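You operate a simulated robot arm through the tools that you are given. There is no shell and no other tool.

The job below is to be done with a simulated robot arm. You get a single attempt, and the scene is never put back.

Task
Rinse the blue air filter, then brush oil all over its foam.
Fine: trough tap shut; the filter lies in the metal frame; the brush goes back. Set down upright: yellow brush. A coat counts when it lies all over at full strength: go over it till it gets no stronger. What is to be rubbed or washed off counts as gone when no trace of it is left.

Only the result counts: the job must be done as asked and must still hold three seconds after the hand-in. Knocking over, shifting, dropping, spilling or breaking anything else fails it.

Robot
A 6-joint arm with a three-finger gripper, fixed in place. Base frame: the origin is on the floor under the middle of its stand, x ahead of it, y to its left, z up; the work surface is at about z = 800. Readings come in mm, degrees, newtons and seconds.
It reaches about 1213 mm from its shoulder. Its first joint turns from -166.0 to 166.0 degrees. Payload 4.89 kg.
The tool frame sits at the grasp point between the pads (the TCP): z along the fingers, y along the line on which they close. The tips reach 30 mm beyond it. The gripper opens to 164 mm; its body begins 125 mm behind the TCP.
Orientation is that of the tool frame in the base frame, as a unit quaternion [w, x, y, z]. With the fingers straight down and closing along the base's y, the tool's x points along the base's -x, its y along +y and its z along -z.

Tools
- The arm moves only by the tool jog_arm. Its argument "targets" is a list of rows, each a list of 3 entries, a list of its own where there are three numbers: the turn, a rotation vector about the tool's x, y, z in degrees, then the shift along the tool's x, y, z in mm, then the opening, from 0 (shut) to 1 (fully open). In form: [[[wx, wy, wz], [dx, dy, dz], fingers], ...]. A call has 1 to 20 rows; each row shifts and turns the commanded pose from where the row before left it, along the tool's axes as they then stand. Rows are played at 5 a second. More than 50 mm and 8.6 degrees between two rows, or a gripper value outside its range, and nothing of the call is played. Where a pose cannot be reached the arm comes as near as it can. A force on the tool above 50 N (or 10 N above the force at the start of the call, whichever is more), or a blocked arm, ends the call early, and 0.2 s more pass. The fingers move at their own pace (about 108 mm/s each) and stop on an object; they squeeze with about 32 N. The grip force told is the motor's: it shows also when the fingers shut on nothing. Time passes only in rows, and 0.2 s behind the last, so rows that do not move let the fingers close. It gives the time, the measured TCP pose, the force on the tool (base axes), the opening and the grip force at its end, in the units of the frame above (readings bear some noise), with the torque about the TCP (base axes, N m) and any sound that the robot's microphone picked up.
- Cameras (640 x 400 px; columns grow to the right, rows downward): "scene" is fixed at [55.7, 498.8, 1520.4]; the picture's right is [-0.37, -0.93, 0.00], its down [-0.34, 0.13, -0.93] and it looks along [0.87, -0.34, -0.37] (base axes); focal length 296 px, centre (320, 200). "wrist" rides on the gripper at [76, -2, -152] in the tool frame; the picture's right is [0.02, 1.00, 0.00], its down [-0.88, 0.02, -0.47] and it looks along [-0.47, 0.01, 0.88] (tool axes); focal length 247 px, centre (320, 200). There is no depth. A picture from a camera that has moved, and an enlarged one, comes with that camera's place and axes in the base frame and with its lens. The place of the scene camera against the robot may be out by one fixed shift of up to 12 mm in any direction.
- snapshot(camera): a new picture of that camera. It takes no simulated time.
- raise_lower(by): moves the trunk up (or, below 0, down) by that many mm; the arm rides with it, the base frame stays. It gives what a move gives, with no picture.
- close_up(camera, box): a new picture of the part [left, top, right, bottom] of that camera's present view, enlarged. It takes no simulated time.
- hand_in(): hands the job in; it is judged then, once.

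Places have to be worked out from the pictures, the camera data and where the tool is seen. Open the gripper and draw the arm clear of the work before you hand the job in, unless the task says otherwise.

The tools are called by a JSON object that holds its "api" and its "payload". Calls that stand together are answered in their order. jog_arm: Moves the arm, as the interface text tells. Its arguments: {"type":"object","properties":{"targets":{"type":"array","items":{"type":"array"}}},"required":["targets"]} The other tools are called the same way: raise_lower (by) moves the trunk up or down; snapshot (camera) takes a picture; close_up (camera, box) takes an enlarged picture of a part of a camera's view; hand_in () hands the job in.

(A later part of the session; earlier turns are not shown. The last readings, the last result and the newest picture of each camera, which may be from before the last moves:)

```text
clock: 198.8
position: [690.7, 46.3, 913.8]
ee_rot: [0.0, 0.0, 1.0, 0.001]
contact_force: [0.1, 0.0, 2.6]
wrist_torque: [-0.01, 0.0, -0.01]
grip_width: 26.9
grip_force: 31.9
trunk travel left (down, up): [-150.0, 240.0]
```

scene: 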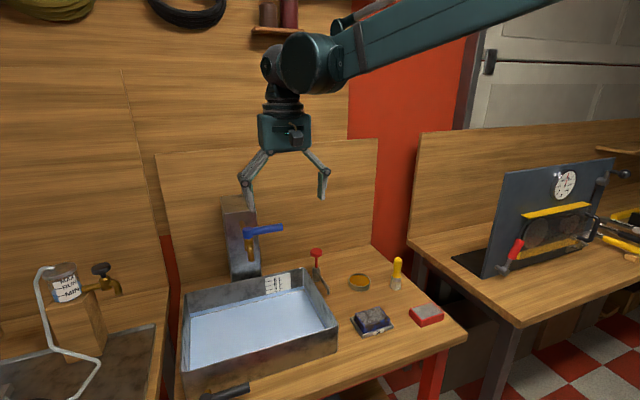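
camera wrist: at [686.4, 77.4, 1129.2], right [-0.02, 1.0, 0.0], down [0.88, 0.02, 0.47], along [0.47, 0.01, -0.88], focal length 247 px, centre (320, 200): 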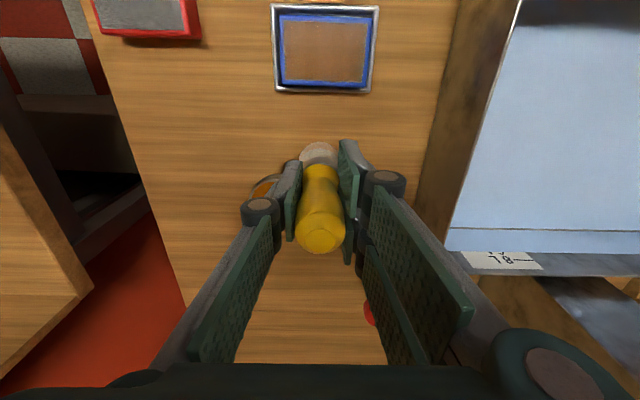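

First touch (2.6 N). I now raster the whole foam at this height, starting along the far edge.

{"api": "jog_arm", "payload": {"targets": [[[0, 0, 0], [0, -3, 0], 0.05], [[0, 0, 0], [0, 8, 0], 0.05], [[0, 0, 0], [0, 8, 0], 0.05], [[0, 0, 0], [0, 8, 0], 0.05], [[0, 0, 0], [0, 8, 0], 0.05], [[0, 0, 0], [0, 8, 0], 0.05], [[0, 0, 0], [0, 8, 0], 0.05], [[0, 0, 0], [0, 8, 0], 0.05], [[0, 0, 0], [0, 8, 0], 0.05], [[0, 0, 0], [0, 8, 0], 0.05], [[0, 0, 0], [0, 8, 0], 0.05], [[0, 0, 0], [9, 0, 0], 0.05], [[0, 0, 0], [0, -8, 0], 0.05], [[0, 0, 0], [0, -8, 0], 0.05], [[0, 0, 0], [0, -8, 0], 0.05], [[0, 0, 0], [0, -8, 0], 0.05], [[0, 0, 0], [0, -8, 0], 0.05], [[0, 0, 0], [0, 0, 0], 0.05]]}}

{"api": "jog_arm", "payload": {"targets": [[[0, 0, 0], [0, -8, 0], 0.05], [[0, 0, 0], [0, -8, 0], 0.05], [[0, 0, 0], [0, -8, 0], 0.05], [[0, 0, 0], [0, -8, 0], 0.05], [[0, 0, 0], [0, -8, 0], 0.05], [[0, 0, 0], [9, 0, 0], 0.05], [[0, 0, 0], [0, 8, 0], 0.05], [[0, 0, 0], [0, 8, 0], 0.05], [[0, 0, 0], [0, 8, 0], 0.05], [[0, 0, 0], [0, 8, 0], 0.05], [[0, 0, 0], [0, 8, 0], 0.05], [[0, 0, 0], [0, 0, 0], 0.05]]}}

{"api": "close_up", "payload": {"camera": "scene", "box": [345, 270, 405, 330]}}

```text
clock: 202.6
position: [682.8, 83.0, 915.2]
ee_rot: [0.0, 0.0, 1.0, 0.001]
contact_force: [-0.3, 0.2, -0.5]
wrist_torque: [0.0, -0.04, -0.01]
grip_width: 26.7
grip_force: 32.4
trunk travel left (down, up): [-150.0, 240.0]
```

```text
clock: 205.2
position: [674.7, 83.7, 914.5]
ee_rot: [0.0, 0.0, 1.0, 0.001]
contact_force: [-1.0, 0.5, -0.4]
wrist_torque: [0.04, 0.01, -0.01]
grip_width: 27.0
grip_force: 31.7
trunk travel left (down, up): [-150.0, 240.0]
```

```text
6.67 times, centred on (375, 300) of scene
camera zoom: at [55.7, 498.8, 1520.4], right [-0.37, -0.93, 0.0], down [-0.34, 0.13, -0.93], along [0.87, -0.34, -0.37], focal length 1976 px, centre (-47, -467)
```

zoom: 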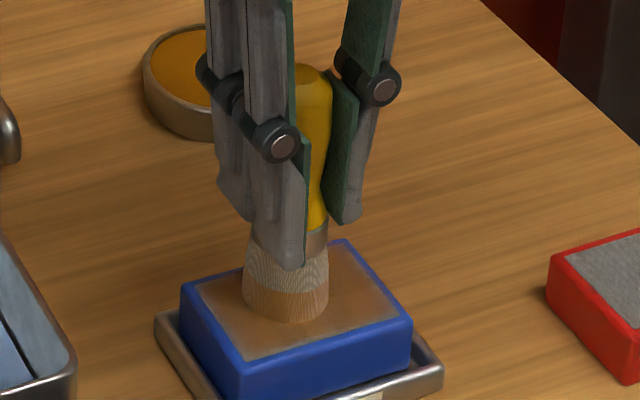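

I continue the gentle raster with 0.3 mm more press over the middle and near lines.

{"api": "jog_arm", "payload": {"targets": [[[0, 0, 0], [0, 8, 0.3], 0.05], [[0, 0, 0], [0, 8, 0], 0.05], [[0, 0, 0], [0, 8, 0], 0.05], [[0, 0, 0], [0, 8, 0], 0.05], [[0, 0, 0], [0, 8, 0], 0.05], [[0, 0, 0], [9, 0, 0], 0.05], [[0, 0, 0], [0, -8, 0], 0.05], [[0, 0, 0], [0, -8, 0], 0.05], [[0, 0, 0], [0, -8, 0], 0.05], [[0, 0, 0], [0, -8, 0], 0.05], [[0, 0, 0], [0, -8, 0], 0.05], [[0, 0, 0], [0, 0, 0], 0.05]]}}

{"api": "jog_arm", "payload": {"targets": [[[0, 0, 0], [0, -8, 0.2], 0.05], [[0, 0, 0], [0, -8, 0], 0.05], [[0, 0, 0], [0, -8, 0], 0.05], [[0, 0, 0], [0, -8, 0], 0.05], [[0, 0, 0], [0, -8, 0], 0.05], [[0, 0, 0], [9, 0, 0], 0.05], [[0, 0, 0], [0, 8, 0], 0.05], [[0, 0, 0], [0, 8, 0], 0.05], [[0, 0, 0], [0, 8, 0], 0.05], [[0, 0, 0], [0, 8, 0], 0.05], [[0, 0, 0], [0, 8, 0], 0.05], [[0, 0, 0], [0, 0, 0], 0.05]]}}

{"api": "close_up", "payload": {"camera": "scene", "box": [345, 270, 405, 330]}}

```text
clock: 207.8
position: [663.5, 83.2, 913.7]
ee_rot: [0.0, 0.0, 1.0, 0.0]
contact_force: [-0.8, 1.0, 4.0]
wrist_torque: [0.04, -0.1, -0.01]
grip_width: 27.0
grip_force: 31.7
trunk travel left (down, up): [-150.0, 240.0]
```

```text
clock: 210.4
position: [653.5, 83.1, 914.3]
ee_rot: [0.0, -0.001, 1.0, 0.001]
contact_force: [0.0, -0.3, -0.9]
wrist_torque: [0.0, -0.04, 0.04]
grip_width: 27.2
grip_force: 31.9
trunk travel left (down, up): [-150.0, 240.0]
```

```text
6.67 times, centred on (375, 300) of scene
camera zoom: at [55.7, 498.8, 1520.4], right [-0.37, -0.93, 0.0], down [-0.34, 0.13, -0.93], along [0.87, -0.34, -0.37], focal length 1976 px, centre (-47, -467)
```

zoom: 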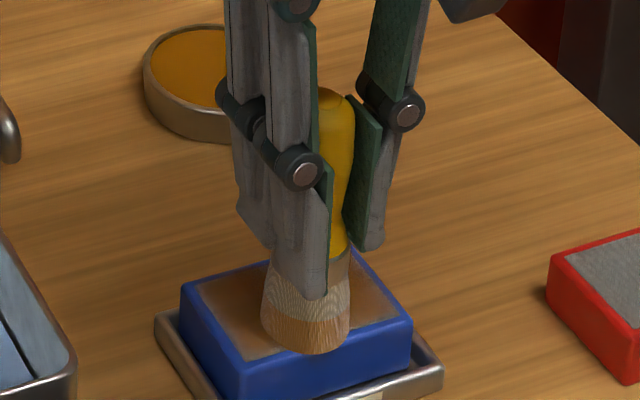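

I finish the near lines, then run along the −y edge and lift to compare.

{"api": "jog_arm", "payload": {"targets": [[[0, 0, 0], [0, 8, 0.3], 0.05], [[0, 0, 0], [0, 8, 0], 0.05], [[0, 0, 0], [0, 8, 0], 0.05], [[0, 0, 0], [0, 8, 0], 0.05], [[0, 0, 0], [0, 8, 0], 0.05], [[0, 0, 0], [7, 0, 0], 0.05], [[0, 0, 0], [0, -8, 0], 0.05], [[0, 0, 0], [0, -8, 0], 0.05], [[0, 0, 0], [0, -8, 0], 0.05], [[0, 0, 0], [0, -8, 0], 0.05], [[0, 0, 0], [0, -8, 0], 0.05], [[0, 0, 0], [0, 0, 0], 0.05]]}}

{"api": "jog_arm", "payload": {"targets": [[[0, 0, 0], [0, -8, 0], 0.05], [[0, 0, 0], [0, -8, 0], 0.05], [[0, 0, 0], [0, -8, 0], 0.05], [[0, 0, 0], [0, -8, 0], 0.05], [[0, 0, 0], [0, -8, 0], 0.05], [[0, 0, 0], [-9, 0, 0], 0.05], [[0, 0, 0], [-9, 0, 0], 0.05], [[0, 0, 0], [-9, 0, 0], 0.05], [[0, 0, 0], [-9, 0, 0], 0.05], [[0, 0, 0], [-8, 0, 0], 0.05], [[0, 0, 0], [0, 0, -20], 0.05], [[0, 0, 0], [-10, 15, -40], 0.05], [[0, 0, 0], [-30, 10, 0], 0.05], [[0, 0, 0], [-30, 10, 0], 0.05], [[0, 0, 0], [0, 0, 0], 0.05]]}}

{"api": "close_up", "payload": {"camera": "scene", "box": [356, 294, 390, 326]}}

{"api": "close_up", "payload": {"camera": "wrist", "box": [270, 0, 380, 92]}}

{"api": "close_up", "payload": {"camera": "scene", "box": [340, 280, 410, 340]}}

```text
clock: 213.0
position: [647.6, 82.2, 913.4]
ee_rot: [-0.001, 0.0, 1.0, 0.0]
contact_force: [0.4, -0.3, 1.8]
wrist_torque: [-0.07, 0.04, 0.0]
grip_width: 26.9
grip_force: 32.3
trunk travel left (down, up): [-150.0, 240.0]
```

```text
clock: 216.2
position: [763.9, 78.7, 972.8]
ee_rot: [0.0, 0.0, 1.0, 0.001]
contact_force: [-0.1, 0.3, -0.8]
wrist_torque: [0.01, 0.01, -0.01]
grip_width: 26.9
grip_force: 32.1
trunk travel left (down, up): [-150.0, 240.0]
```

```text
12.50 times, centred on (373, 310) of scene
camera zoom: at [55.7, 498.8, 1520.4], right [-0.37, -0.93, 0.0], down [-0.34, 0.13, -0.93], along [0.87, -0.34, -0.37], focal length 3705 px, centre (-342, -1175)
```

zoom: 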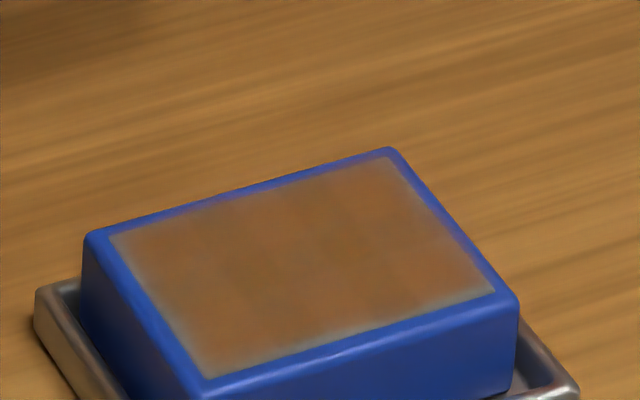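

```text
4.35 times, centred on (325, 46) of wrist
camera zoom: at [688.1, 77.9, 1126.6], right [-0.02, 1.0, 0.0], down [0.88, 0.02, 0.47], along [0.47, 0.01, -0.88], focal length 1074 px, centre (298, 870)
```

zoom: 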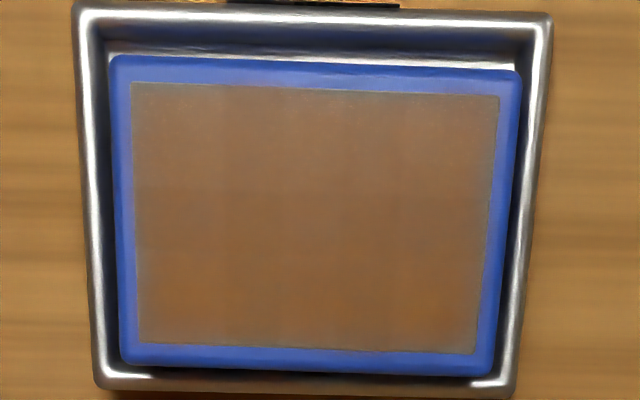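

```text
6.67 times, centred on (375, 310) of scene
camera zoom: at [55.7, 498.8, 1520.4], right [-0.37, -0.93, 0.0], down [-0.34, 0.13, -0.93], along [0.87, -0.34, -0.37], focal length 1976 px, centre (-47, -533)
```

zoom: 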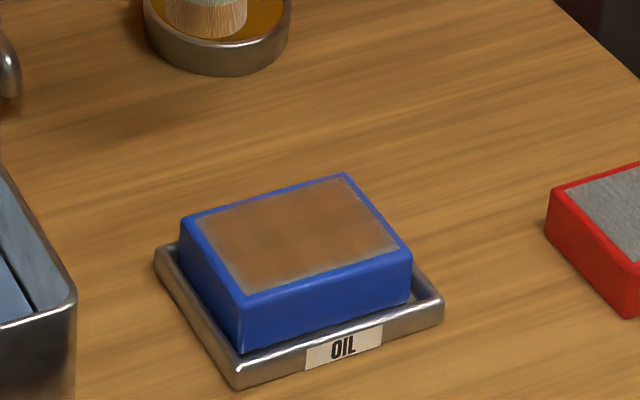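

The view is unchanged from the previous two comparisons. I take extreme close-ups of the rim to see whether the thin lighter border is just a blend line.

{"api": "close_up", "payload": {"camera": "scene", "box": [360, 308, 376, 326]}}

{"api": "close_up", "payload": {"camera": "scene", "box": [368, 298, 386, 312]}}

{"api": "close_up", "payload": {"camera": "wrist", "box": [286, 10, 326, 36]}}

{"api": "close_up", "payload": {"camera": "wrist", "box": [330, 50, 372, 78]}}

```text
16.00 times, centred on (368, 317) of scene
camera zoom: at [55.7, 498.8, 1520.4], right [-0.37, -0.93, 0.0], down [-0.34, 0.13, -0.93], along [0.87, -0.34, -0.37], focal length 4743 px, centre (-448, -1672)
```

zoom: 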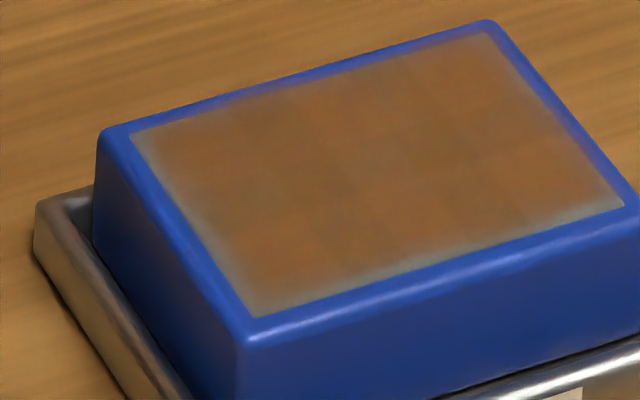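

```text
16.00 times, centred on (377, 305) of scene
camera zoom: at [55.7, 498.8, 1520.4], right [-0.37, -0.93, 0.0], down [-0.34, 0.13, -0.93], along [0.87, -0.34, -0.37], focal length 4743 px, centre (-592, -1480)
```

zoom: 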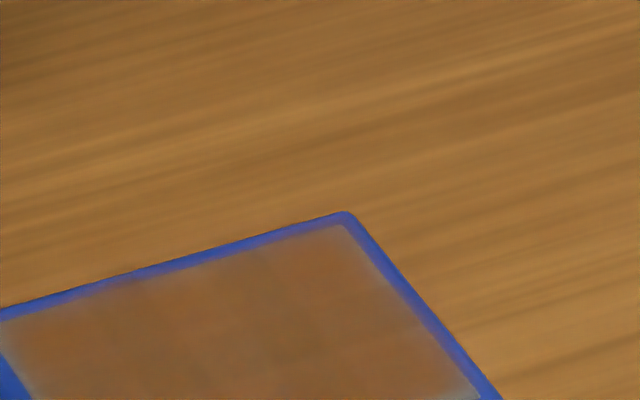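

```text
15.38 times, centred on (306, 23) of wrist
camera zoom: at [688.1, 77.9, 1126.6], right [-0.02, 1.0, 0.0], down [0.88, 0.02, 0.47], along [0.47, 0.01, -0.88], focal length 3800 px, centre (535, 2923)
```

zoom: 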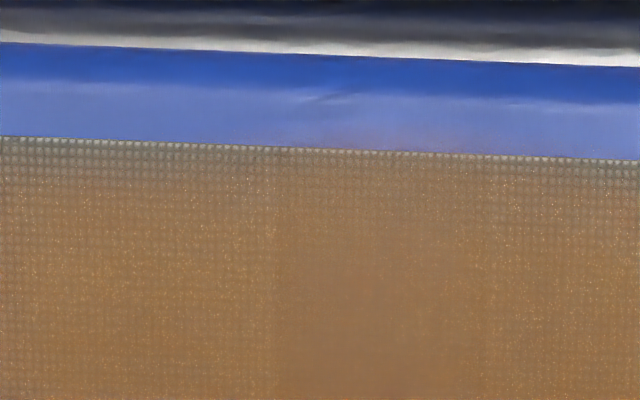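

```text
14.29 times, centred on (351, 64) of wrist
camera zoom: at [688.1, 77.9, 1126.6], right [-0.02, 1.0, 0.0], down [0.88, 0.02, 0.47], along [0.47, 0.01, -0.88], focal length 3528 px, centre (-123, 2143)
```

zoom: 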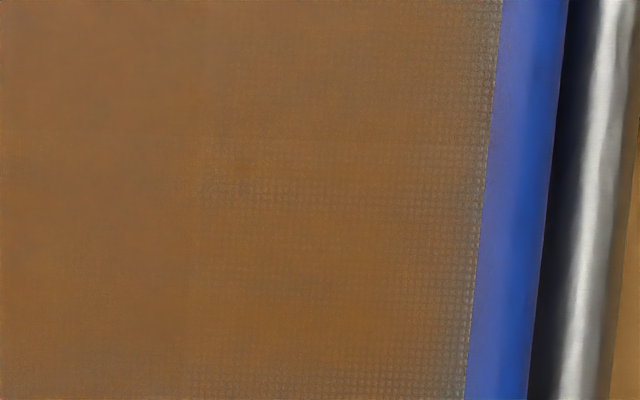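

The border is just a smooth blend line at the foam's edge, the same all around, and repeated passes change nothing, so the coat is at full strength. I now carry the brush back to above its original place at (798, -100).

{"api": "jog_arm", "payload": {"targets": [[[0, 0, 0], [-8.1, -44.6, 0], 0.05], [[0, 0, 0], [-8.1, -44.6, 0], 0.05], [[0, 0, 0], [-8.1, -44.6, 0], 0.05], [[0, 0, 0], [-8.1, -44.6, 0], 0.05], [[0, 0, 0], [0, 0, 35], 0.05], [[0, 0, 0], [0, 0, 25], 0.05], [[0, 0, 0], [0, 0, 0], 0.05]]}}

{"api": "snapshot", "payload": {"camera": "wrist"}}

{"api": "close_up", "payload": {"camera": "wrist", "box": [260, 100, 380, 260]}}

{"api": "close_up", "payload": {"camera": "scene", "box": [350, 220, 450, 310]}}

```text
clock: 217.8
position: [795.6, -102.5, 913.0]
ee_rot: [0.0, 0.0, 1.0, 0.001]
contact_force: [0.6, 0.3, -1.2]
wrist_torque: [0.03, 0.04, -0.01]
grip_width: 26.6
grip_force: 32.5
trunk travel left (down, up): [-150.0, 240.0]
```

```text
taken
camera wrist: at [720.4, -103.1, 1066.2], right [-0.02, 1.0, 0.0], down [0.88, 0.02, 0.47], along [0.47, 0.01, -0.88], focal length 247 px, centre (320, 200)
```

wrist: 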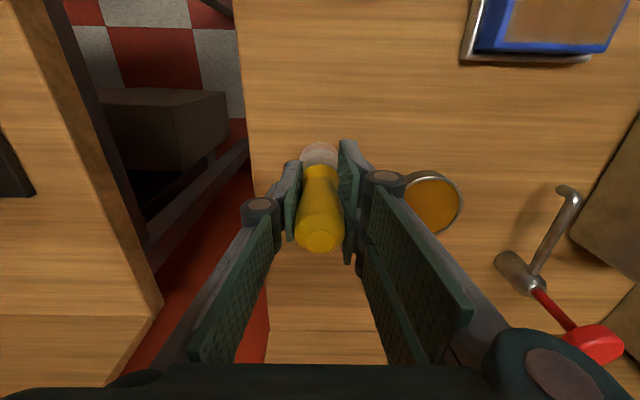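

```text
2.50 times, centred on (320, 180) of wrist
camera zoom: at [720.4, -103.1, 1066.2], right [-0.02, 1.0, 0.0], down [0.88, 0.02, 0.47], along [0.47, 0.01, -0.88], focal length 617 px, centre (320, 250)
```

zoom: 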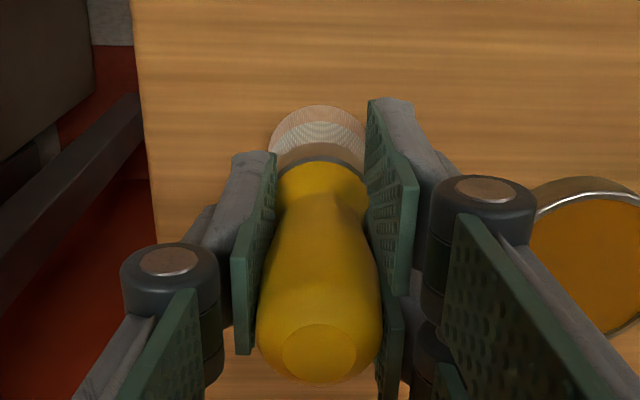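

```text
4.44 times, centred on (400, 265) of scene
camera zoom: at [55.7, 498.8, 1520.4], right [-0.37, -0.93, 0.0], down [-0.34, 0.13, -0.93], along [0.87, -0.34, -0.37], focal length 1318 px, centre (-36, -89)
```

zoom: 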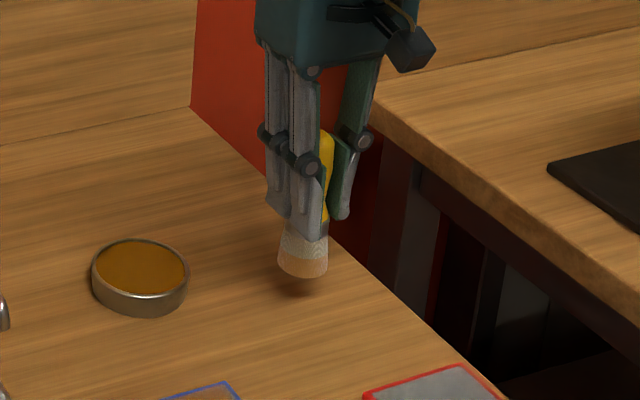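

The brush sits about 5 mm off in x and 3 mm in y relative to its original spot (it shifted in the grip). I correct that and lower toward the table.

{"api": "jog_arm", "payload": {"targets": [[[0, 0, 0], [5, 3, 8], 0.05], [[0, 0, 0], [0, 0, 8], 0.05], [[0, 0, 0], [0, 0, 5], 0.05], [[0, 0, 0], [0, 0, 0], 0.05], [[0, 0, 0], [0, 0, 0], 0.05]]}}

{"api": "close_up", "payload": {"camera": "scene", "box": [340, 250, 430, 310]}}

{"api": "close_up", "payload": {"camera": "wrist", "box": [260, 100, 380, 260]}}

```text
clock: 219.0
position: [791.7, -97.8, 891.4]
ee_rot: [0.0, 0.0, 1.0, 0.001]
contact_force: [-1.0, -0.1, 0.4]
wrist_torque: [0.0, 0.05, 0.01]
grip_width: 26.9
grip_force: 32.2
trunk travel left (down, up): [-150.0, 240.0]
```

```text
6.67 times, centred on (385, 280) of scene
camera zoom: at [55.7, 498.8, 1520.4], right [-0.37, -0.93, 0.0], down [-0.34, 0.13, -0.93], along [0.87, -0.34, -0.37], focal length 1976 px, centre (-113, -333)
```

zoom: 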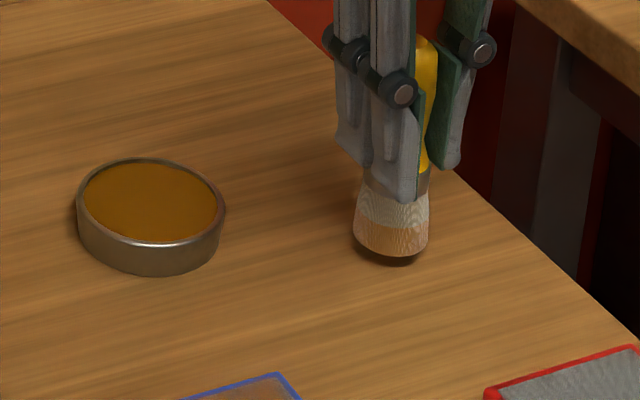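

```text
2.50 times, centred on (320, 180) of wrist
camera zoom: at [714.6, -99.0, 1045.4], right [-0.02, 1.0, 0.0], down [0.88, 0.02, 0.47], along [0.47, 0.01, -0.88], focal length 617 px, centre (320, 250)
```

zoom: 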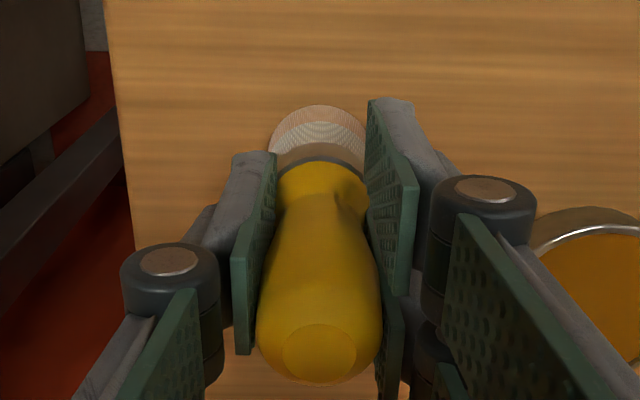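

The brush is over its original footprint, a few mm above the table. I lower in small steps to touch down.

{"api": "jog_arm", "payload": {"targets": [[[0, 0, 0], [0, 0, 1.5], 0.05], [[0, 0, 0], [0, 0, 1.5], 0.05], [[0, 0, 0], [0, 0, 0], 0.05], [[0, 0, 0], [0, 0, 0], 0.05]]}}

{"api": "jog_arm", "payload": {"targets": [[[0, 0, 0], [0, 0, 0.8], 0.05], [[0, 0, 0], [0, 0, 0], 0.05], [[0, 0, 0], [0, 0, 0], 0.05]]}}

{"api": "close_up", "payload": {"camera": "scene", "box": [340, 250, 430, 310]}}

```text
clock: 220.0
position: [789.7, -97.1, 890.2]
ee_rot: [0.0, 0.0, 1.0, 0.001]
contact_force: [-0.8, 0.1, -1.5]
wrist_torque: [-0.03, 0.0, 0.0]
grip_width: 27.0
grip_force: 31.6
trunk travel left (down, up): [-150.0, 240.0]
```

```text
clock: 220.8
position: [790.4, -96.4, 888.2]
ee_rot: [0.001, 0.0, 1.0, 0.0]
contact_force: [-0.2, 0.2, -1.4]
wrist_torque: [-0.01, 0.01, 0.01]
grip_width: 26.9
grip_force: 31.9
trunk travel left (down, up): [-150.0, 240.0]
```

```text
6.67 times, centred on (385, 280) of scene
camera zoom: at [55.7, 498.8, 1520.4], right [-0.37, -0.93, 0.0], down [-0.34, 0.13, -0.93], along [0.87, -0.34, -0.37], focal length 1976 px, centre (-113, -333)
```

zoom: 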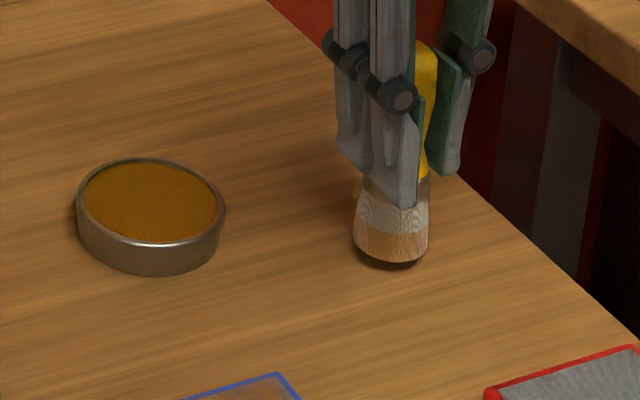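

Still about 2–3 mm above the table. I continue down in small steps.

{"api": "jog_arm", "payload": {"targets": [[[0, 0, 0], [0, 0, 1], 0.05], [[0, 0, 0], [0, 0, 1], 0.05], [[0, 0, 0], [0, 0, 0], 0.05], [[0, 0, 0], [0, 0, 0], 0.05]]}}

{"api": "jog_arm", "payload": {"targets": [[[0, 0, 0], [0, 0, 0.6], 0.05], [[0, 0, 0], [0, 0, 0], 0.05], [[0, 0, 0], [0, 0, 0], 0.05]]}}

{"api": "close_up", "payload": {"camera": "scene", "box": [340, 250, 430, 310]}}

```text
clock: 221.8
position: [791.1, -97.1, 887.4]
ee_rot: [-0.001, 0.0, 1.0, 0.002]
contact_force: [-0.7, -0.1, 0.0]
wrist_torque: [-0.01, 0.0, 0.01]
grip_width: 26.7
grip_force: 31.4
trunk travel left (down, up): [-150.0, 240.0]
```

```text
clock: 222.6
position: [790.1, -98.5, 886.3]
ee_rot: [0.001, 0.0, 1.0, 0.001]
contact_force: [-0.2, 0.3, -0.6]
wrist_torque: [0.0, -0.02, -0.02]
grip_width: 26.7
grip_force: 31.8
trunk travel left (down, up): [-150.0, 240.0]
```

```text
6.67 times, centred on (385, 280) of scene
camera zoom: at [55.7, 498.8, 1520.4], right [-0.37, -0.93, 0.0], down [-0.34, 0.13, -0.93], along [0.87, -0.34, -0.37], focal length 1976 px, centre (-113, -333)
```

zoom: 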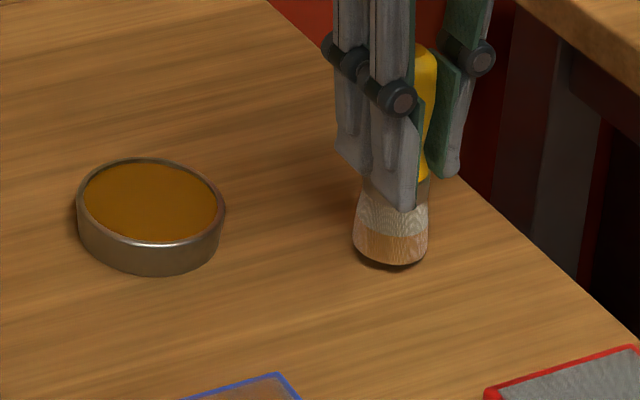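

Nearly touching: bristles overlap the original footprint in the picture. Two more small steps to touch down.

{"api": "jog_arm", "payload": {"targets": [[[0, 0, 0], [0, 0, 0.7], 0.05], [[0, 0, 0], [0, 0, 0], 0.05], [[0, 0, 0], [0, 0, 0], 0.05]]}}

{"api": "jog_arm", "payload": {"targets": [[[0, 0, 0], [0, 0, 0.6], 0.05], [[0, 0, 0], [0, 0, 0], 0.05], [[0, 0, 0], [0, 0, 0], 0.05]]}}

```text
clock: 223.4
position: [790.1, -97.2, 885.3]
ee_rot: [0.001, 0.0, 1.0, 0.001]
contact_force: [0.4, 0.9, -0.2]
wrist_torque: [0.04, -0.05, 0.0]
grip_width: 27.0
grip_force: 32.1
trunk travel left (down, up): [-150.0, 240.0]
```

```text
clock: 224.2
position: [789.8, -96.8, 884.4]
ee_rot: [0.0, 0.0, 1.0, 0.001]
contact_force: [0.2, 0.2, 0.1]
wrist_torque: [0.01, -0.01, 0.03]
grip_width: 26.8
grip_force: 31.9
trunk travel left (down, up): [-150.0, 240.0]
```

No contact force yet; I step down 0.6 mm twice more, reading force each time.

{"api": "jog_arm", "payload": {"targets": [[[0, 0, 0], [0, 0, 0.6], 0.05], [[0, 0, 0], [0, 0, 0], 0.05], [[0, 0, 0], [0, 0, 0], 0.05]]}}

{"api": "jog_arm", "payload": {"targets": [[[0, 0, 0], [0, 0, 0.5], 0.05], [[0, 0, 0], [0, 0, 0], 0.05], [[0, 0, 0], [0, 0, 0], 0.05]]}}

{"api": "close_up", "payload": {"camera": "scene", "box": [340, 250, 430, 310]}}

```text
clock: 225.0
position: [789.0, -98.9, 884.0]
ee_rot: [0.0, 0.0, 1.0, 0.001]
contact_force: [0.8, 0.0, -0.2]
wrist_torque: [0.01, 0.01, 0.03]
grip_width: 26.8
grip_force: 31.6
trunk travel left (down, up): [-150.0, 240.0]
```

```text
clock: 225.8
position: [788.8, -97.5, 883.9]
ee_rot: [0.0, 0.0, 1.0, 0.0]
contact_force: [-0.1, -0.2, -0.9]
wrist_torque: [-0.01, -0.02, 0.02]
grip_width: 26.8
grip_force: 31.6
trunk travel left (down, up): [-150.0, 240.0]
```

```text
6.67 times, centred on (385, 280) of scene
camera zoom: at [55.7, 498.8, 1520.4], right [-0.37, -0.93, 0.0], down [-0.34, 0.13, -0.93], along [0.87, -0.34, -0.37], focal length 1976 px, centre (-113, -333)
```

zoom: 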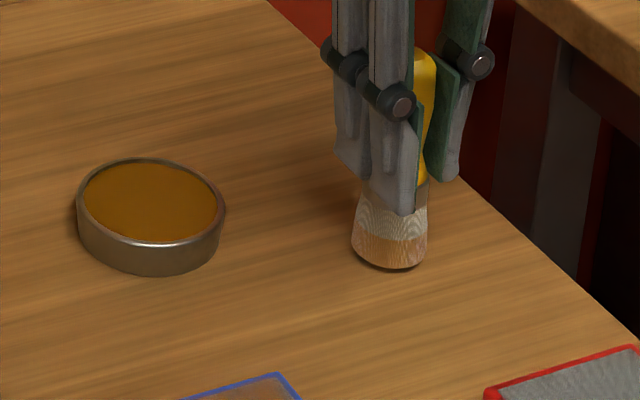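

A thin gap remains. I continue with 0.6 mm steps until a force shows.

{"api": "jog_arm", "payload": {"targets": [[[0, 0, 0], [0, 0, 0.6], 0.05], [[0, 0, 0], [0, 0, 0], 0.05], [[0, 0, 0], [0, 0, 0], 0.05]]}}

{"api": "jog_arm", "payload": {"targets": [[[0, 0, 0], [0, 0, 0.6], 0.05], [[0, 0, 0], [0, 0, 0], 0.05], [[0, 0, 0], [0, 0, 0], 0.05]]}}

{"api": "close_up", "payload": {"camera": "scene", "box": [370, 260, 415, 295]}}

```text
clock: 226.6
position: [789.8, -97.4, 882.8]
ee_rot: [0.0, 0.0, 1.0, 0.001]
contact_force: [1.0, -0.1, 0.3]
wrist_torque: [-0.03, 0.03, -0.02]
grip_width: 26.8
grip_force: 31.7
trunk travel left (down, up): [-150.0, 240.0]
```

```text
clock: 227.4
position: [789.8, -98.0, 883.5]
ee_rot: [0.0, 0.0, 1.0, 0.0]
contact_force: [1.2, 0.1, -0.3]
wrist_torque: [0.01, 0.01, 0.03]
grip_width: 26.7
grip_force: 31.9
trunk travel left (down, up): [-150.0, 240.0]
```

```text
11.43 times, centred on (392, 278) of scene
camera zoom: at [55.7, 498.8, 1520.4], right [-0.37, -0.93, 0.0], down [-0.34, 0.13, -0.93], along [0.87, -0.34, -0.37], focal length 3388 px, centre (-509, -686)
```

zoom: 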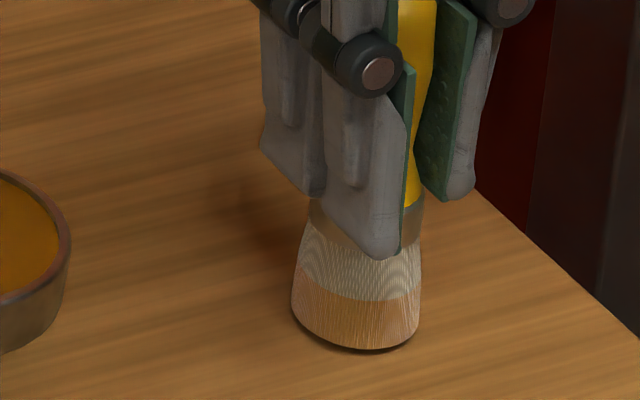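

The bristle base is within a millimetre of the table. Two more half-millimetre steps.

{"api": "jog_arm", "payload": {"targets": [[[0, 0, 0], [0, 0, 0.5], 0.05], [[0, 0, 0], [0, 0, 0], 0.05], [[0, 0, 0], [0, 0, 0], 0.05]]}}

{"api": "jog_arm", "payload": {"targets": [[[0, 0, 0], [0, 0, 0.5], 0.05], [[0, 0, 0], [0, 0, 0], 0.05], [[0, 0, 0], [0, 0, 0], 0.05]]}}

```text
clock: 228.2
position: [788.5, -97.8, 881.8]
ee_rot: [0.0, 0.0, 1.0, 0.001]
contact_force: [-0.3, -0.5, -0.8]
wrist_torque: [0.02, 0.01, -0.02]
grip_width: 27.0
grip_force: 31.8
trunk travel left (down, up): [-150.0, 240.0]
```

```text
clock: 229.0
position: [789.2, -98.3, 880.1]
ee_rot: [0.0, 0.0, 1.0, 0.001]
contact_force: [-0.2, -0.5, -0.8]
wrist_torque: [0.0, -0.03, -0.02]
grip_width: 26.9
grip_force: 32.1
trunk travel left (down, up): [-150.0, 240.0]
```

Still no force at z 880; I keep stepping down by half-millimetres.

{"api": "jog_arm", "payload": {"targets": [[[0, 0, 0], [0, 0, 0.5], 0.05], [[0, 0, 0], [0, 0, 0], 0.05], [[0, 0, 0], [0, 0, 0], 0.05]]}}

{"api": "jog_arm", "payload": {"targets": [[[0, 0, 0], [0, 0, 0.5], 0.05], [[0, 0, 0], [0, 0, 0], 0.05], [[0, 0, 0], [0, 0, 0], 0.05]]}}

{"api": "close_up", "payload": {"camera": "scene", "box": [370, 260, 415, 295]}}

```text
clock: 229.8
position: [788.3, -98.4, 880.1]
ee_rot: [0.0, 0.0, 1.0, 0.001]
contact_force: [0.0, -0.7, -1.3]
wrist_torque: [0.02, 0.01, -0.03]
grip_width: 26.7
grip_force: 31.4
trunk travel left (down, up): [-150.0, 240.0]
```

```text
clock: 230.6
position: [788.9, -98.0, 880.3]
ee_rot: [0.0, 0.0, 1.0, 0.0]
contact_force: [0.5, -0.7, -0.2]
wrist_torque: [-0.01, 0.0, -0.02]
grip_width: 26.9
grip_force: 31.9
trunk travel left (down, up): [-150.0, 240.0]
```

```text
11.43 times, centred on (392, 278) of scene
camera zoom: at [55.7, 498.8, 1520.4], right [-0.37, -0.93, 0.0], down [-0.34, 0.13, -0.93], along [0.87, -0.34, -0.37], focal length 3388 px, centre (-509, -686)
```

zoom: 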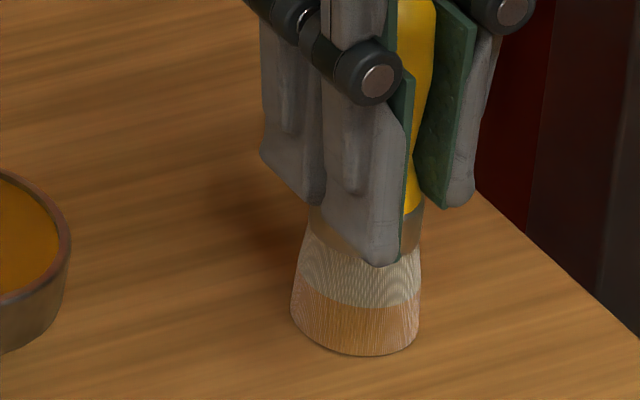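

The shadow gap has vanished. One more 0.5 mm step should give a touch.

{"api": "jog_arm", "payload": {"targets": [[[0, 0, 0], [0, 0, 0.5], 0.05], [[0, 0, 0], [0, 0, 0], 0.05], [[0, 0, 0], [0, 0, 0], 0.05]]}}

```text
clock: 231.4
position: [789.1, -98.2, 879.1]
ee_rot: [0.0, 0.0, 1.0, 0.001]
contact_force: [-0.4, -0.2, -0.9]
wrist_torque: [0.0, 0.0, 0.0]
grip_width: 26.8
grip_force: 31.8
trunk travel left (down, up): [-150.0, 240.0]
```

Still no force; another 0.5 mm.

{"api": "jog_arm", "payload": {"targets": [[[0, 0, 0], [0, 0, 0.5], 0.05], [[0, 0, 0], [0, 0, 0], 0.05], [[0, 0, 0], [0, 0, 0], 0.05]]}}

{"api": "close_up", "payload": {"camera": "scene", "box": [370, 260, 415, 295]}}

```text
clock: 232.2
position: [789.0, -98.4, 878.8]
ee_rot: [0.0, 0.0, 1.0, 0.001]
contact_force: [-1.6, -0.5, 6.7]
wrist_torque: [-0.04, 0.11, -0.02]
grip_width: 27.2
grip_force: 31.6
trunk travel left (down, up): [-150.0, 240.0]
```

```text
11.43 times, centred on (392, 278) of scene
camera zoom: at [55.7, 498.8, 1520.4], right [-0.37, -0.93, 0.0], down [-0.34, 0.13, -0.93], along [0.87, -0.34, -0.37], focal length 3388 px, centre (-509, -686)
```

zoom: 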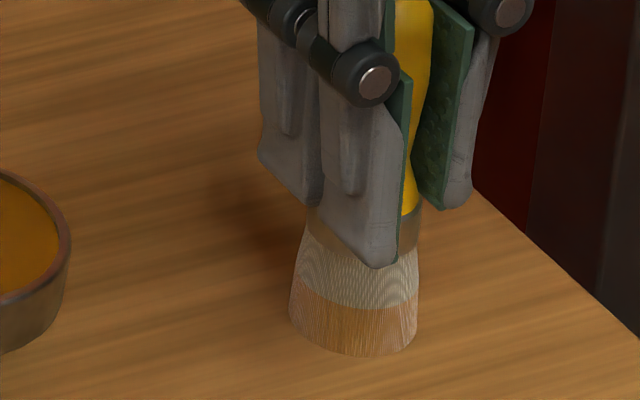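

The brush touches down with 7 N. Before releasing I check its position with the wrist camera.

{"api": "close_up", "payload": {"camera": "wrist", "box": [260, 100, 380, 260]}}

{"api": "close_up", "payload": {"camera": "scene", "box": [340, 250, 430, 310]}}

```text
2.50 times, centred on (320, 180) of wrist
camera zoom: at [714.0, -98.9, 1033.4], right [-0.02, 1.0, 0.0], down [0.88, 0.02, 0.47], along [0.47, 0.01, -0.88], focal length 617 px, centre (320, 250)
```

zoom: 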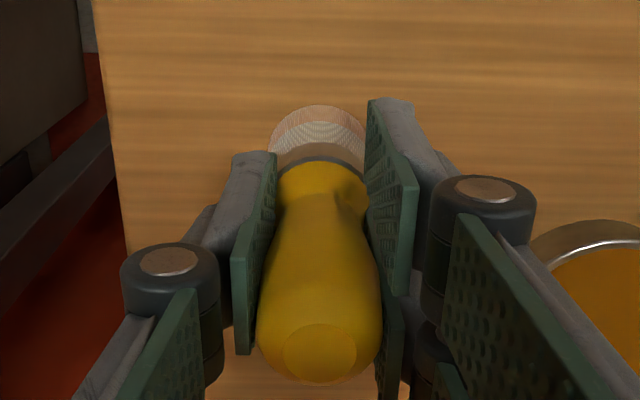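

```text
6.67 times, centred on (385, 280) of scene
camera zoom: at [55.7, 498.8, 1520.4], right [-0.37, -0.93, 0.0], down [-0.34, 0.13, -0.93], along [0.87, -0.34, -0.37], focal length 1976 px, centre (-113, -333)
```

zoom: 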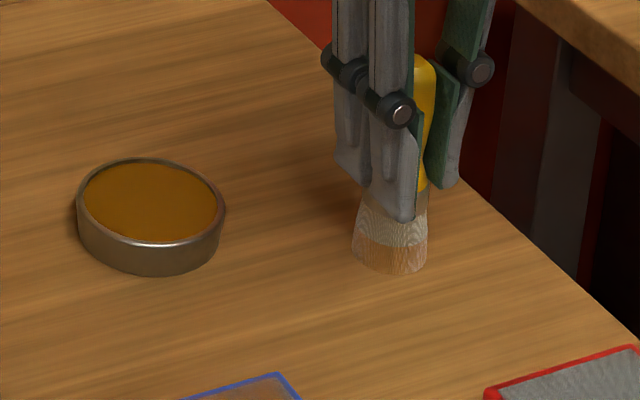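

It stands about 4 mm short in x and 2 mm off in y of its original spot; I lift 2 mm, shift, and set it down again.

{"api": "jog_arm", "payload": {"targets": [[[0, 0, 0], [0, 0, -2.5], 0.05], [[0, 0, 0], [-3.8, -2, 0], 0.05], [[0, 0, 0], [0, 0, 0], 0.05], [[0, 0, 0], [0, 0, 1.5], 0.05], [[0, 0, 0], [0, 0, 0.9], 0.05], [[0, 0, 0], [0, 0, 0], 0.05], [[0, 0, 0], [0, 0, 0], 0.05]]}}

{"api": "close_up", "payload": {"camera": "scene", "box": [340, 250, 430, 310]}}

{"api": "close_up", "payload": {"camera": "wrist", "box": [260, 100, 380, 260]}}

```text
clock: 233.8
position: [793.5, -99.1, 879.1]
ee_rot: [0.0, 0.001, 1.0, 0.0]
contact_force: [2.0, -0.1, 13.3]
wrist_torque: [0.0, -0.22, -0.01]
grip_width: 27.1
grip_force: 31.9
trunk travel left (down, up): [-150.0, 240.0]
```

```text
6.67 times, centred on (385, 280) of scene
camera zoom: at [55.7, 498.8, 1520.4], right [-0.37, -0.93, 0.0], down [-0.34, 0.13, -0.93], along [0.87, -0.34, -0.37], focal length 1976 px, centre (-113, -333)
```

zoom: 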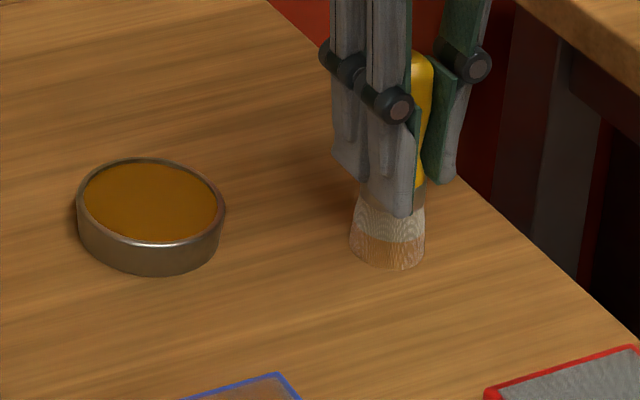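

```text
2.50 times, centred on (320, 180) of wrist
camera zoom: at [717.9, -100.1, 1033.3], right [-0.02, 1.0, 0.0], down [0.88, 0.02, 0.47], along [0.47, 0.01, -0.88], focal length 617 px, centre (320, 250)
```

zoom: 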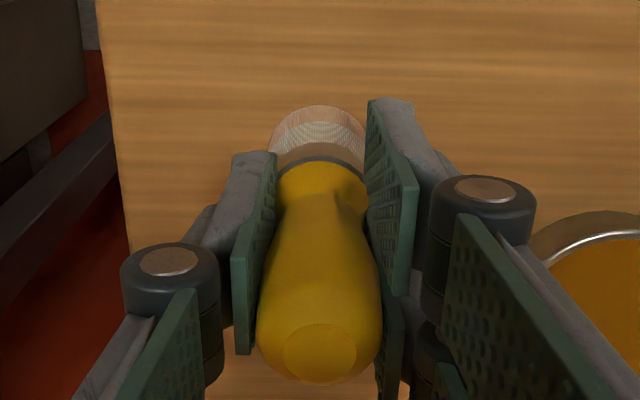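

The brush stands at its original place under light contact. I open the fingers gradually.

{"api": "jog_arm", "payload": {"targets": [[[0, 0, 0], [0, 0, -0.2], 0.15], [[0, 0, 0], [0, 0, 0], 0.18], [[0, 0, 0], [0, 0, 0], 0.22], [[0, 0, 0], [0, 0, 0], 0.28], [[0, 0, 0], [0, 0, 0], 0.36], [[0, 0, 0], [0, 0, 0], 0.45], [[0, 0, 0], [0, 0, 0], 0.5], [[0, 0, 0], [0, 0, 0], 0.5]]}}

{"api": "close_up", "payload": {"camera": "scene", "box": [340, 250, 430, 310]}}

{"api": "snapshot", "payload": {"camera": "wrist"}}

```text
clock: 235.6
position: [793.7, -100.4, 879.8]
ee_rot: [0.0, 0.0, 1.0, 0.0]
contact_force: [0.6, 0.0, 0.9]
wrist_torque: [0.03, -0.01, -0.05]
grip_width: 81.9
grip_force: 0.0
trunk travel left (down, up): [-150.0, 240.0]
```

```text
6.67 times, centred on (385, 280) of scene
camera zoom: at [55.7, 498.8, 1520.4], right [-0.37, -0.93, 0.0], down [-0.34, 0.13, -0.93], along [0.87, -0.34, -0.37], focal length 1976 px, centre (-113, -333)
```

zoom: 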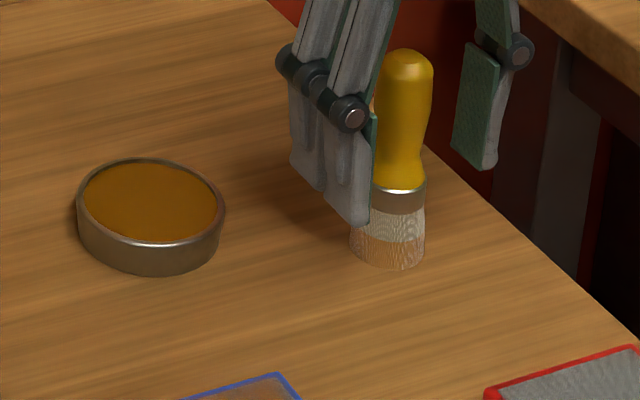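

```text
taken
camera wrist: at [718.1, -100.4, 1033.4], right [-0.02, 1.0, 0.0], down [0.88, 0.02, 0.47], along [0.47, 0.01, -0.88], focal length 247 px, centre (320, 200)
```

wrist: 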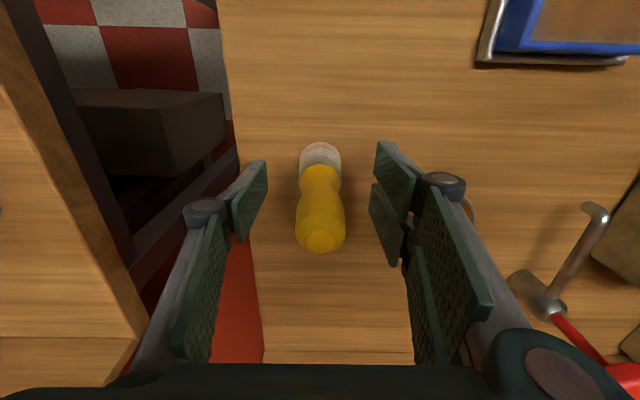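

The brush stands upright and free. I raise the gripper straight up and clear, then move to inspect the filter, tray and tap.

{"api": "jog_arm", "payload": {"targets": [[[0, 0, 0], [0, 0, -20], 0.5], [[0, 0, 0], [0, 0, -45], 0.5], [[0, 0, 0], [0, 0, -45], 0.5], [[0, 0, 0], [0, 0, -45], 0.5], [[0, 0, 0], [30, 35, -10], 0.5], [[0, 0, 0], [35, 35, 0], 0.5], [[0, 0, 0], [35, 35, 0], 0.5], [[0, 0, 0], [35, 35, 0], 0.5], [[0, 0, 0], [20, 35, 0], 0.5], [[0, 0, 0], [0, 0, 0], 0.5]]}}

{"api": "snapshot", "payload": {"camera": "wrist"}}

{"api": "close_up", "payload": {"camera": "wrist", "box": [270, 110, 390, 210]}}

{"api": "snapshot", "payload": {"camera": "scene"}}

{"api": "close_up", "payload": {"camera": "scene", "box": [320, 240, 450, 340]}}

```text
clock: 237.8
position: [636.8, 76.6, 1043.3]
ee_rot: [0.0, 0.0, 1.0, 0.001]
contact_force: [-0.2, -0.9, 0.3]
wrist_torque: [-0.02, -0.02, -0.01]
grip_width: 81.9
grip_force: 0.0
trunk travel left (down, up): [-150.0, 240.0]
```

```text
taken
camera wrist: at [561.0, 76.1, 1197.6], right [-0.02, 1.0, 0.0], down [0.88, 0.02, 0.47], along [0.47, 0.01, -0.88], focal length 247 px, centre (320, 200)
```

wrist: 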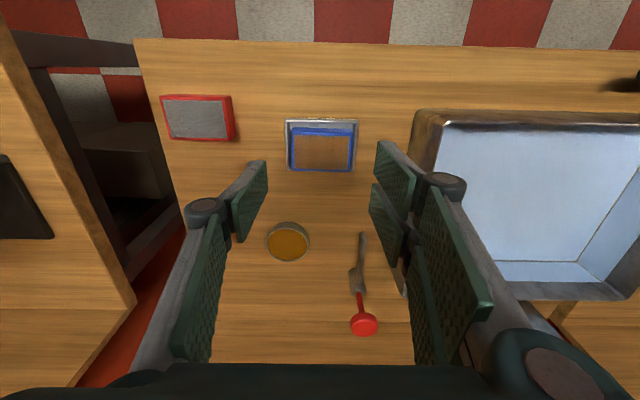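

```text
4.00 times, centred on (330, 160) of wrist
camera zoom: at [561.0, 76.1, 1197.6], right [-0.02, 1.0, 0.0], down [0.88, 0.02, 0.47], along [0.47, 0.01, -0.88], focal length 988 px, centre (280, 360)
```

zoom: 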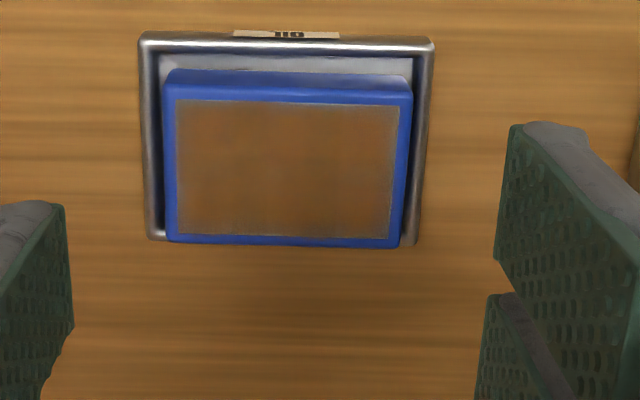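

```text
taken
```

scene: 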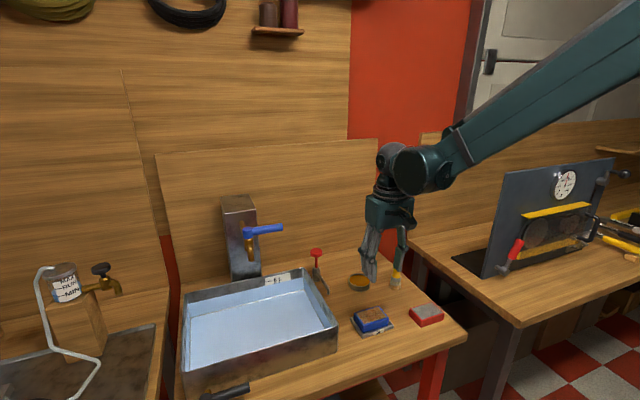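

```text
4.00 times, centred on (385, 290) of scene
camera zoom: at [55.7, 498.8, 1520.4], right [-0.37, -0.93, 0.0], down [-0.34, 0.13, -0.93], along [0.87, -0.34, -0.37], focal length 1186 px, centre (60, -160)
```

zoom: 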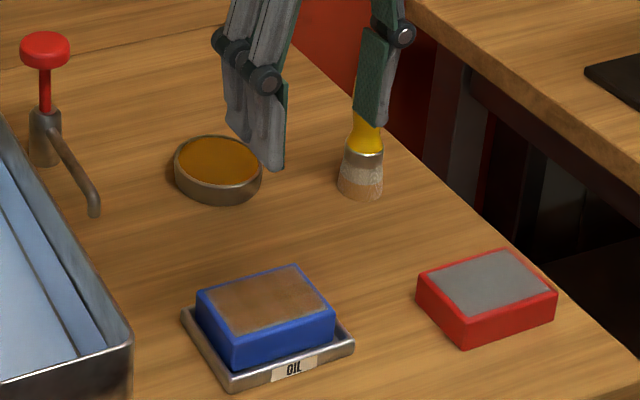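

The brush is in place, the tap is shut, and the tray is fine. I look closer at the foam, now unobstructed, to be sure that the coat is even.

{"api": "jog_arm", "payload": {"targets": [[[0, 0, 0], [30, 0, 40], 0.6], [[0, 0, 0], [30, 0, 40], 0.75], [[0, 0, 0], [0, 0, 0], 0.75]]}}

{"api": "snapshot", "payload": {"camera": "wrist"}}

{"api": "close_up", "payload": {"camera": "wrist", "box": [260, 140, 400, 250]}}

{"api": "close_up", "payload": {"camera": "scene", "box": [356, 294, 390, 326]}}

```text
clock: 238.6
position: [575.3, 76.2, 967.3]
ee_rot: [0.0, 0.0, 1.0, 0.0]
contact_force: [0.2, -0.1, 0.2]
wrist_torque: [0.0, 0.01, -0.02]
grip_width: 122.9
grip_force: 0.1
trunk travel left (down, up): [-150.0, 240.0]
```

```text
taken
camera wrist: at [498.8, 75.1, 1122.4], right [-0.02, 1.0, 0.0], down [0.88, 0.02, 0.47], along [0.47, 0.01, -0.88], focal length 247 px, centre (320, 200)
```

wrist: 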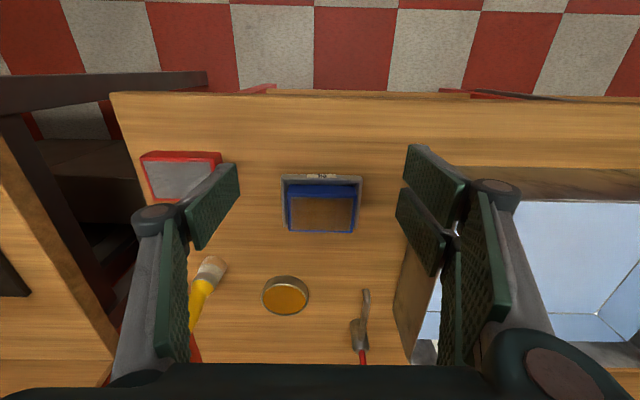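

```text
3.64 times, centred on (330, 195) of wrist
camera zoom: at [498.8, 75.1, 1122.4], right [-0.02, 1.0, 0.0], down [0.88, 0.02, 0.47], along [0.47, 0.01, -0.88], focal length 898 px, centre (284, 218)
```

zoom: 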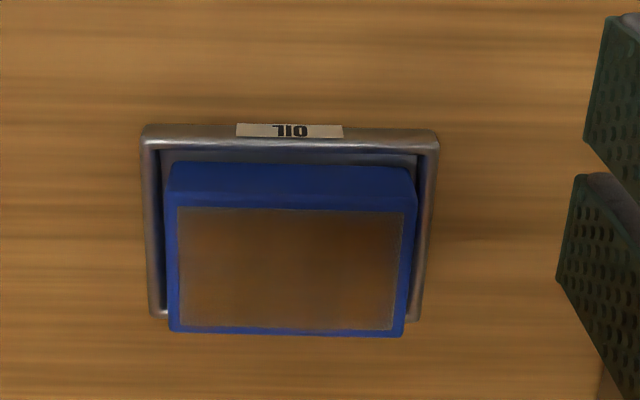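

```text
12.50 times, centred on (373, 310) of scene
camera zoom: at [55.7, 498.8, 1520.4], right [-0.37, -0.93, 0.0], down [-0.34, 0.13, -0.93], along [0.87, -0.34, -0.37], focal length 3705 px, centre (-342, -1175)
```

zoom: 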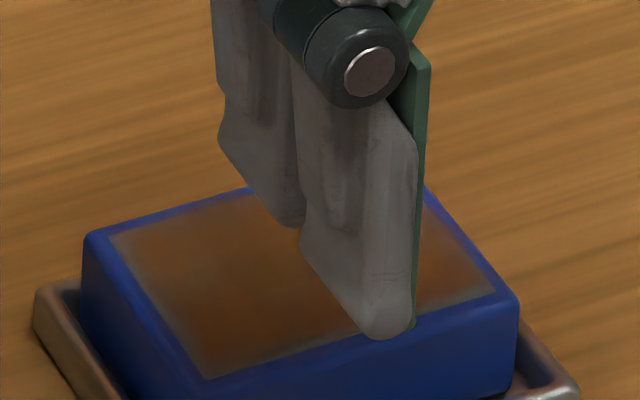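

The near corners look slightly richer than the rest, so the coat may not yet be at full strength everywhere. I'll regrasp the brush and do further passes; first I move back above it.

{"api": "jog_arm", "payload": {"targets": [[[0, 0, 0], [0, 0, -40], 0.6], [[0, 0, 0], [0, 0, -40], 0.5], [[0, 0, 0], [-37.2, -29.3, 0], 0.5], [[0, 0, 0], [-37.2, -29.3, 0], 0.5], [[0, 0, 0], [-37.2, -29.3, 0], 0.5], [[0, 0, 0], [-37.2, -29.3, 0], 0.5], [[0, 0, 0], [-37.2, -29.3, 0], 0.5], [[0, 0, 0], [-37.2, -29.3, 0], 0.5], [[0, 0, 0], [0, 0, 40], 0.5], [[0, 0, 0], [0, 0, 25], 0.5], [[0, 0, 0], [0, 0, 0], 0.5]]}}

{"api": "snapshot", "payload": {"camera": "wrist"}}

{"api": "close_up", "payload": {"camera": "wrist", "box": [270, 90, 370, 210]}}

{"api": "close_up", "payload": {"camera": "scene", "box": [356, 294, 390, 326]}}

```text
clock: 241.0
position: [799.5, -99.1, 980.2]
ee_rot: [0.001, 0.0, 1.0, 0.001]
contact_force: [-0.2, 0.5, -0.2]
wrist_torque: [0.01, 0.03, -0.01]
grip_width: 81.9
grip_force: 0.0
trunk travel left (down, up): [-150.0, 240.0]
```

```text
taken
camera wrist: at [723.9, -99.3, 1134.5], right [-0.02, 1.0, 0.0], down [0.88, 0.02, 0.47], along [0.47, 0.01, -0.88], focal length 247 px, centre (320, 200)
```

wrist: 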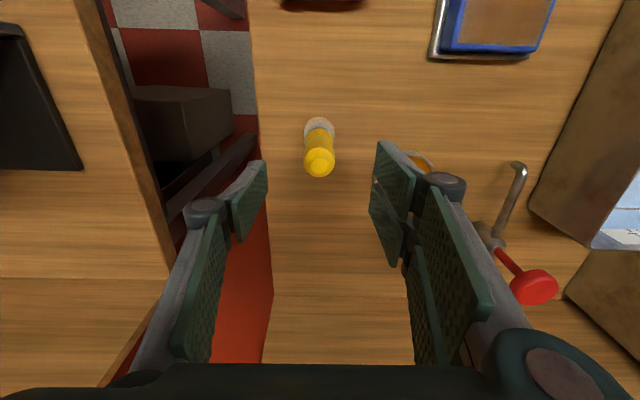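

```text
3.33 times, centred on (320, 150) of wrist
camera zoom: at [723.9, -99.3, 1134.5], right [-0.02, 1.0, 0.0], down [0.88, 0.02, 0.47], along [0.47, 0.01, -0.88], focal length 823 px, centre (320, 367)
```

zoom: 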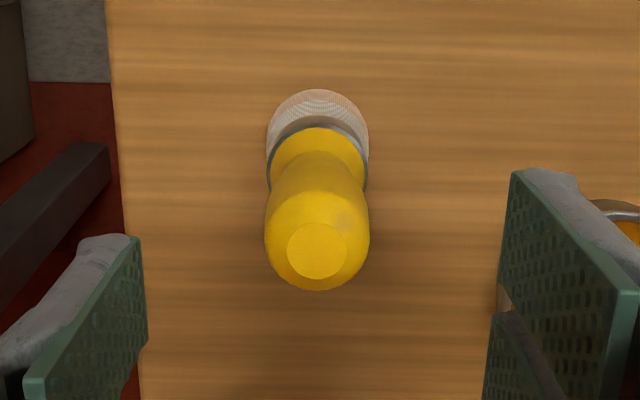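

```text
12.50 times, centred on (373, 310) of scene
camera zoom: at [55.7, 498.8, 1520.4], right [-0.37, -0.93, 0.0], down [-0.34, 0.13, -0.93], along [0.87, -0.34, -0.37], focal length 3705 px, centre (-342, -1175)
```

zoom: 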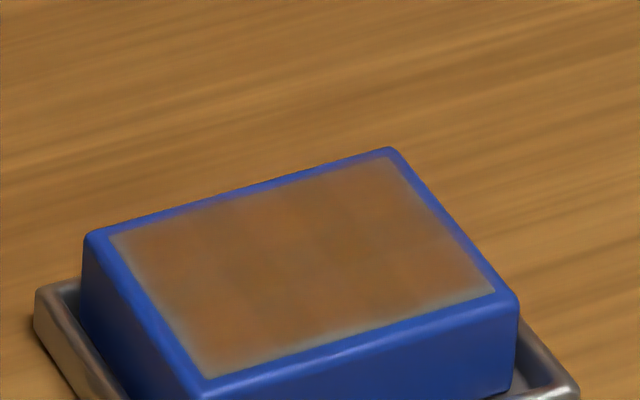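

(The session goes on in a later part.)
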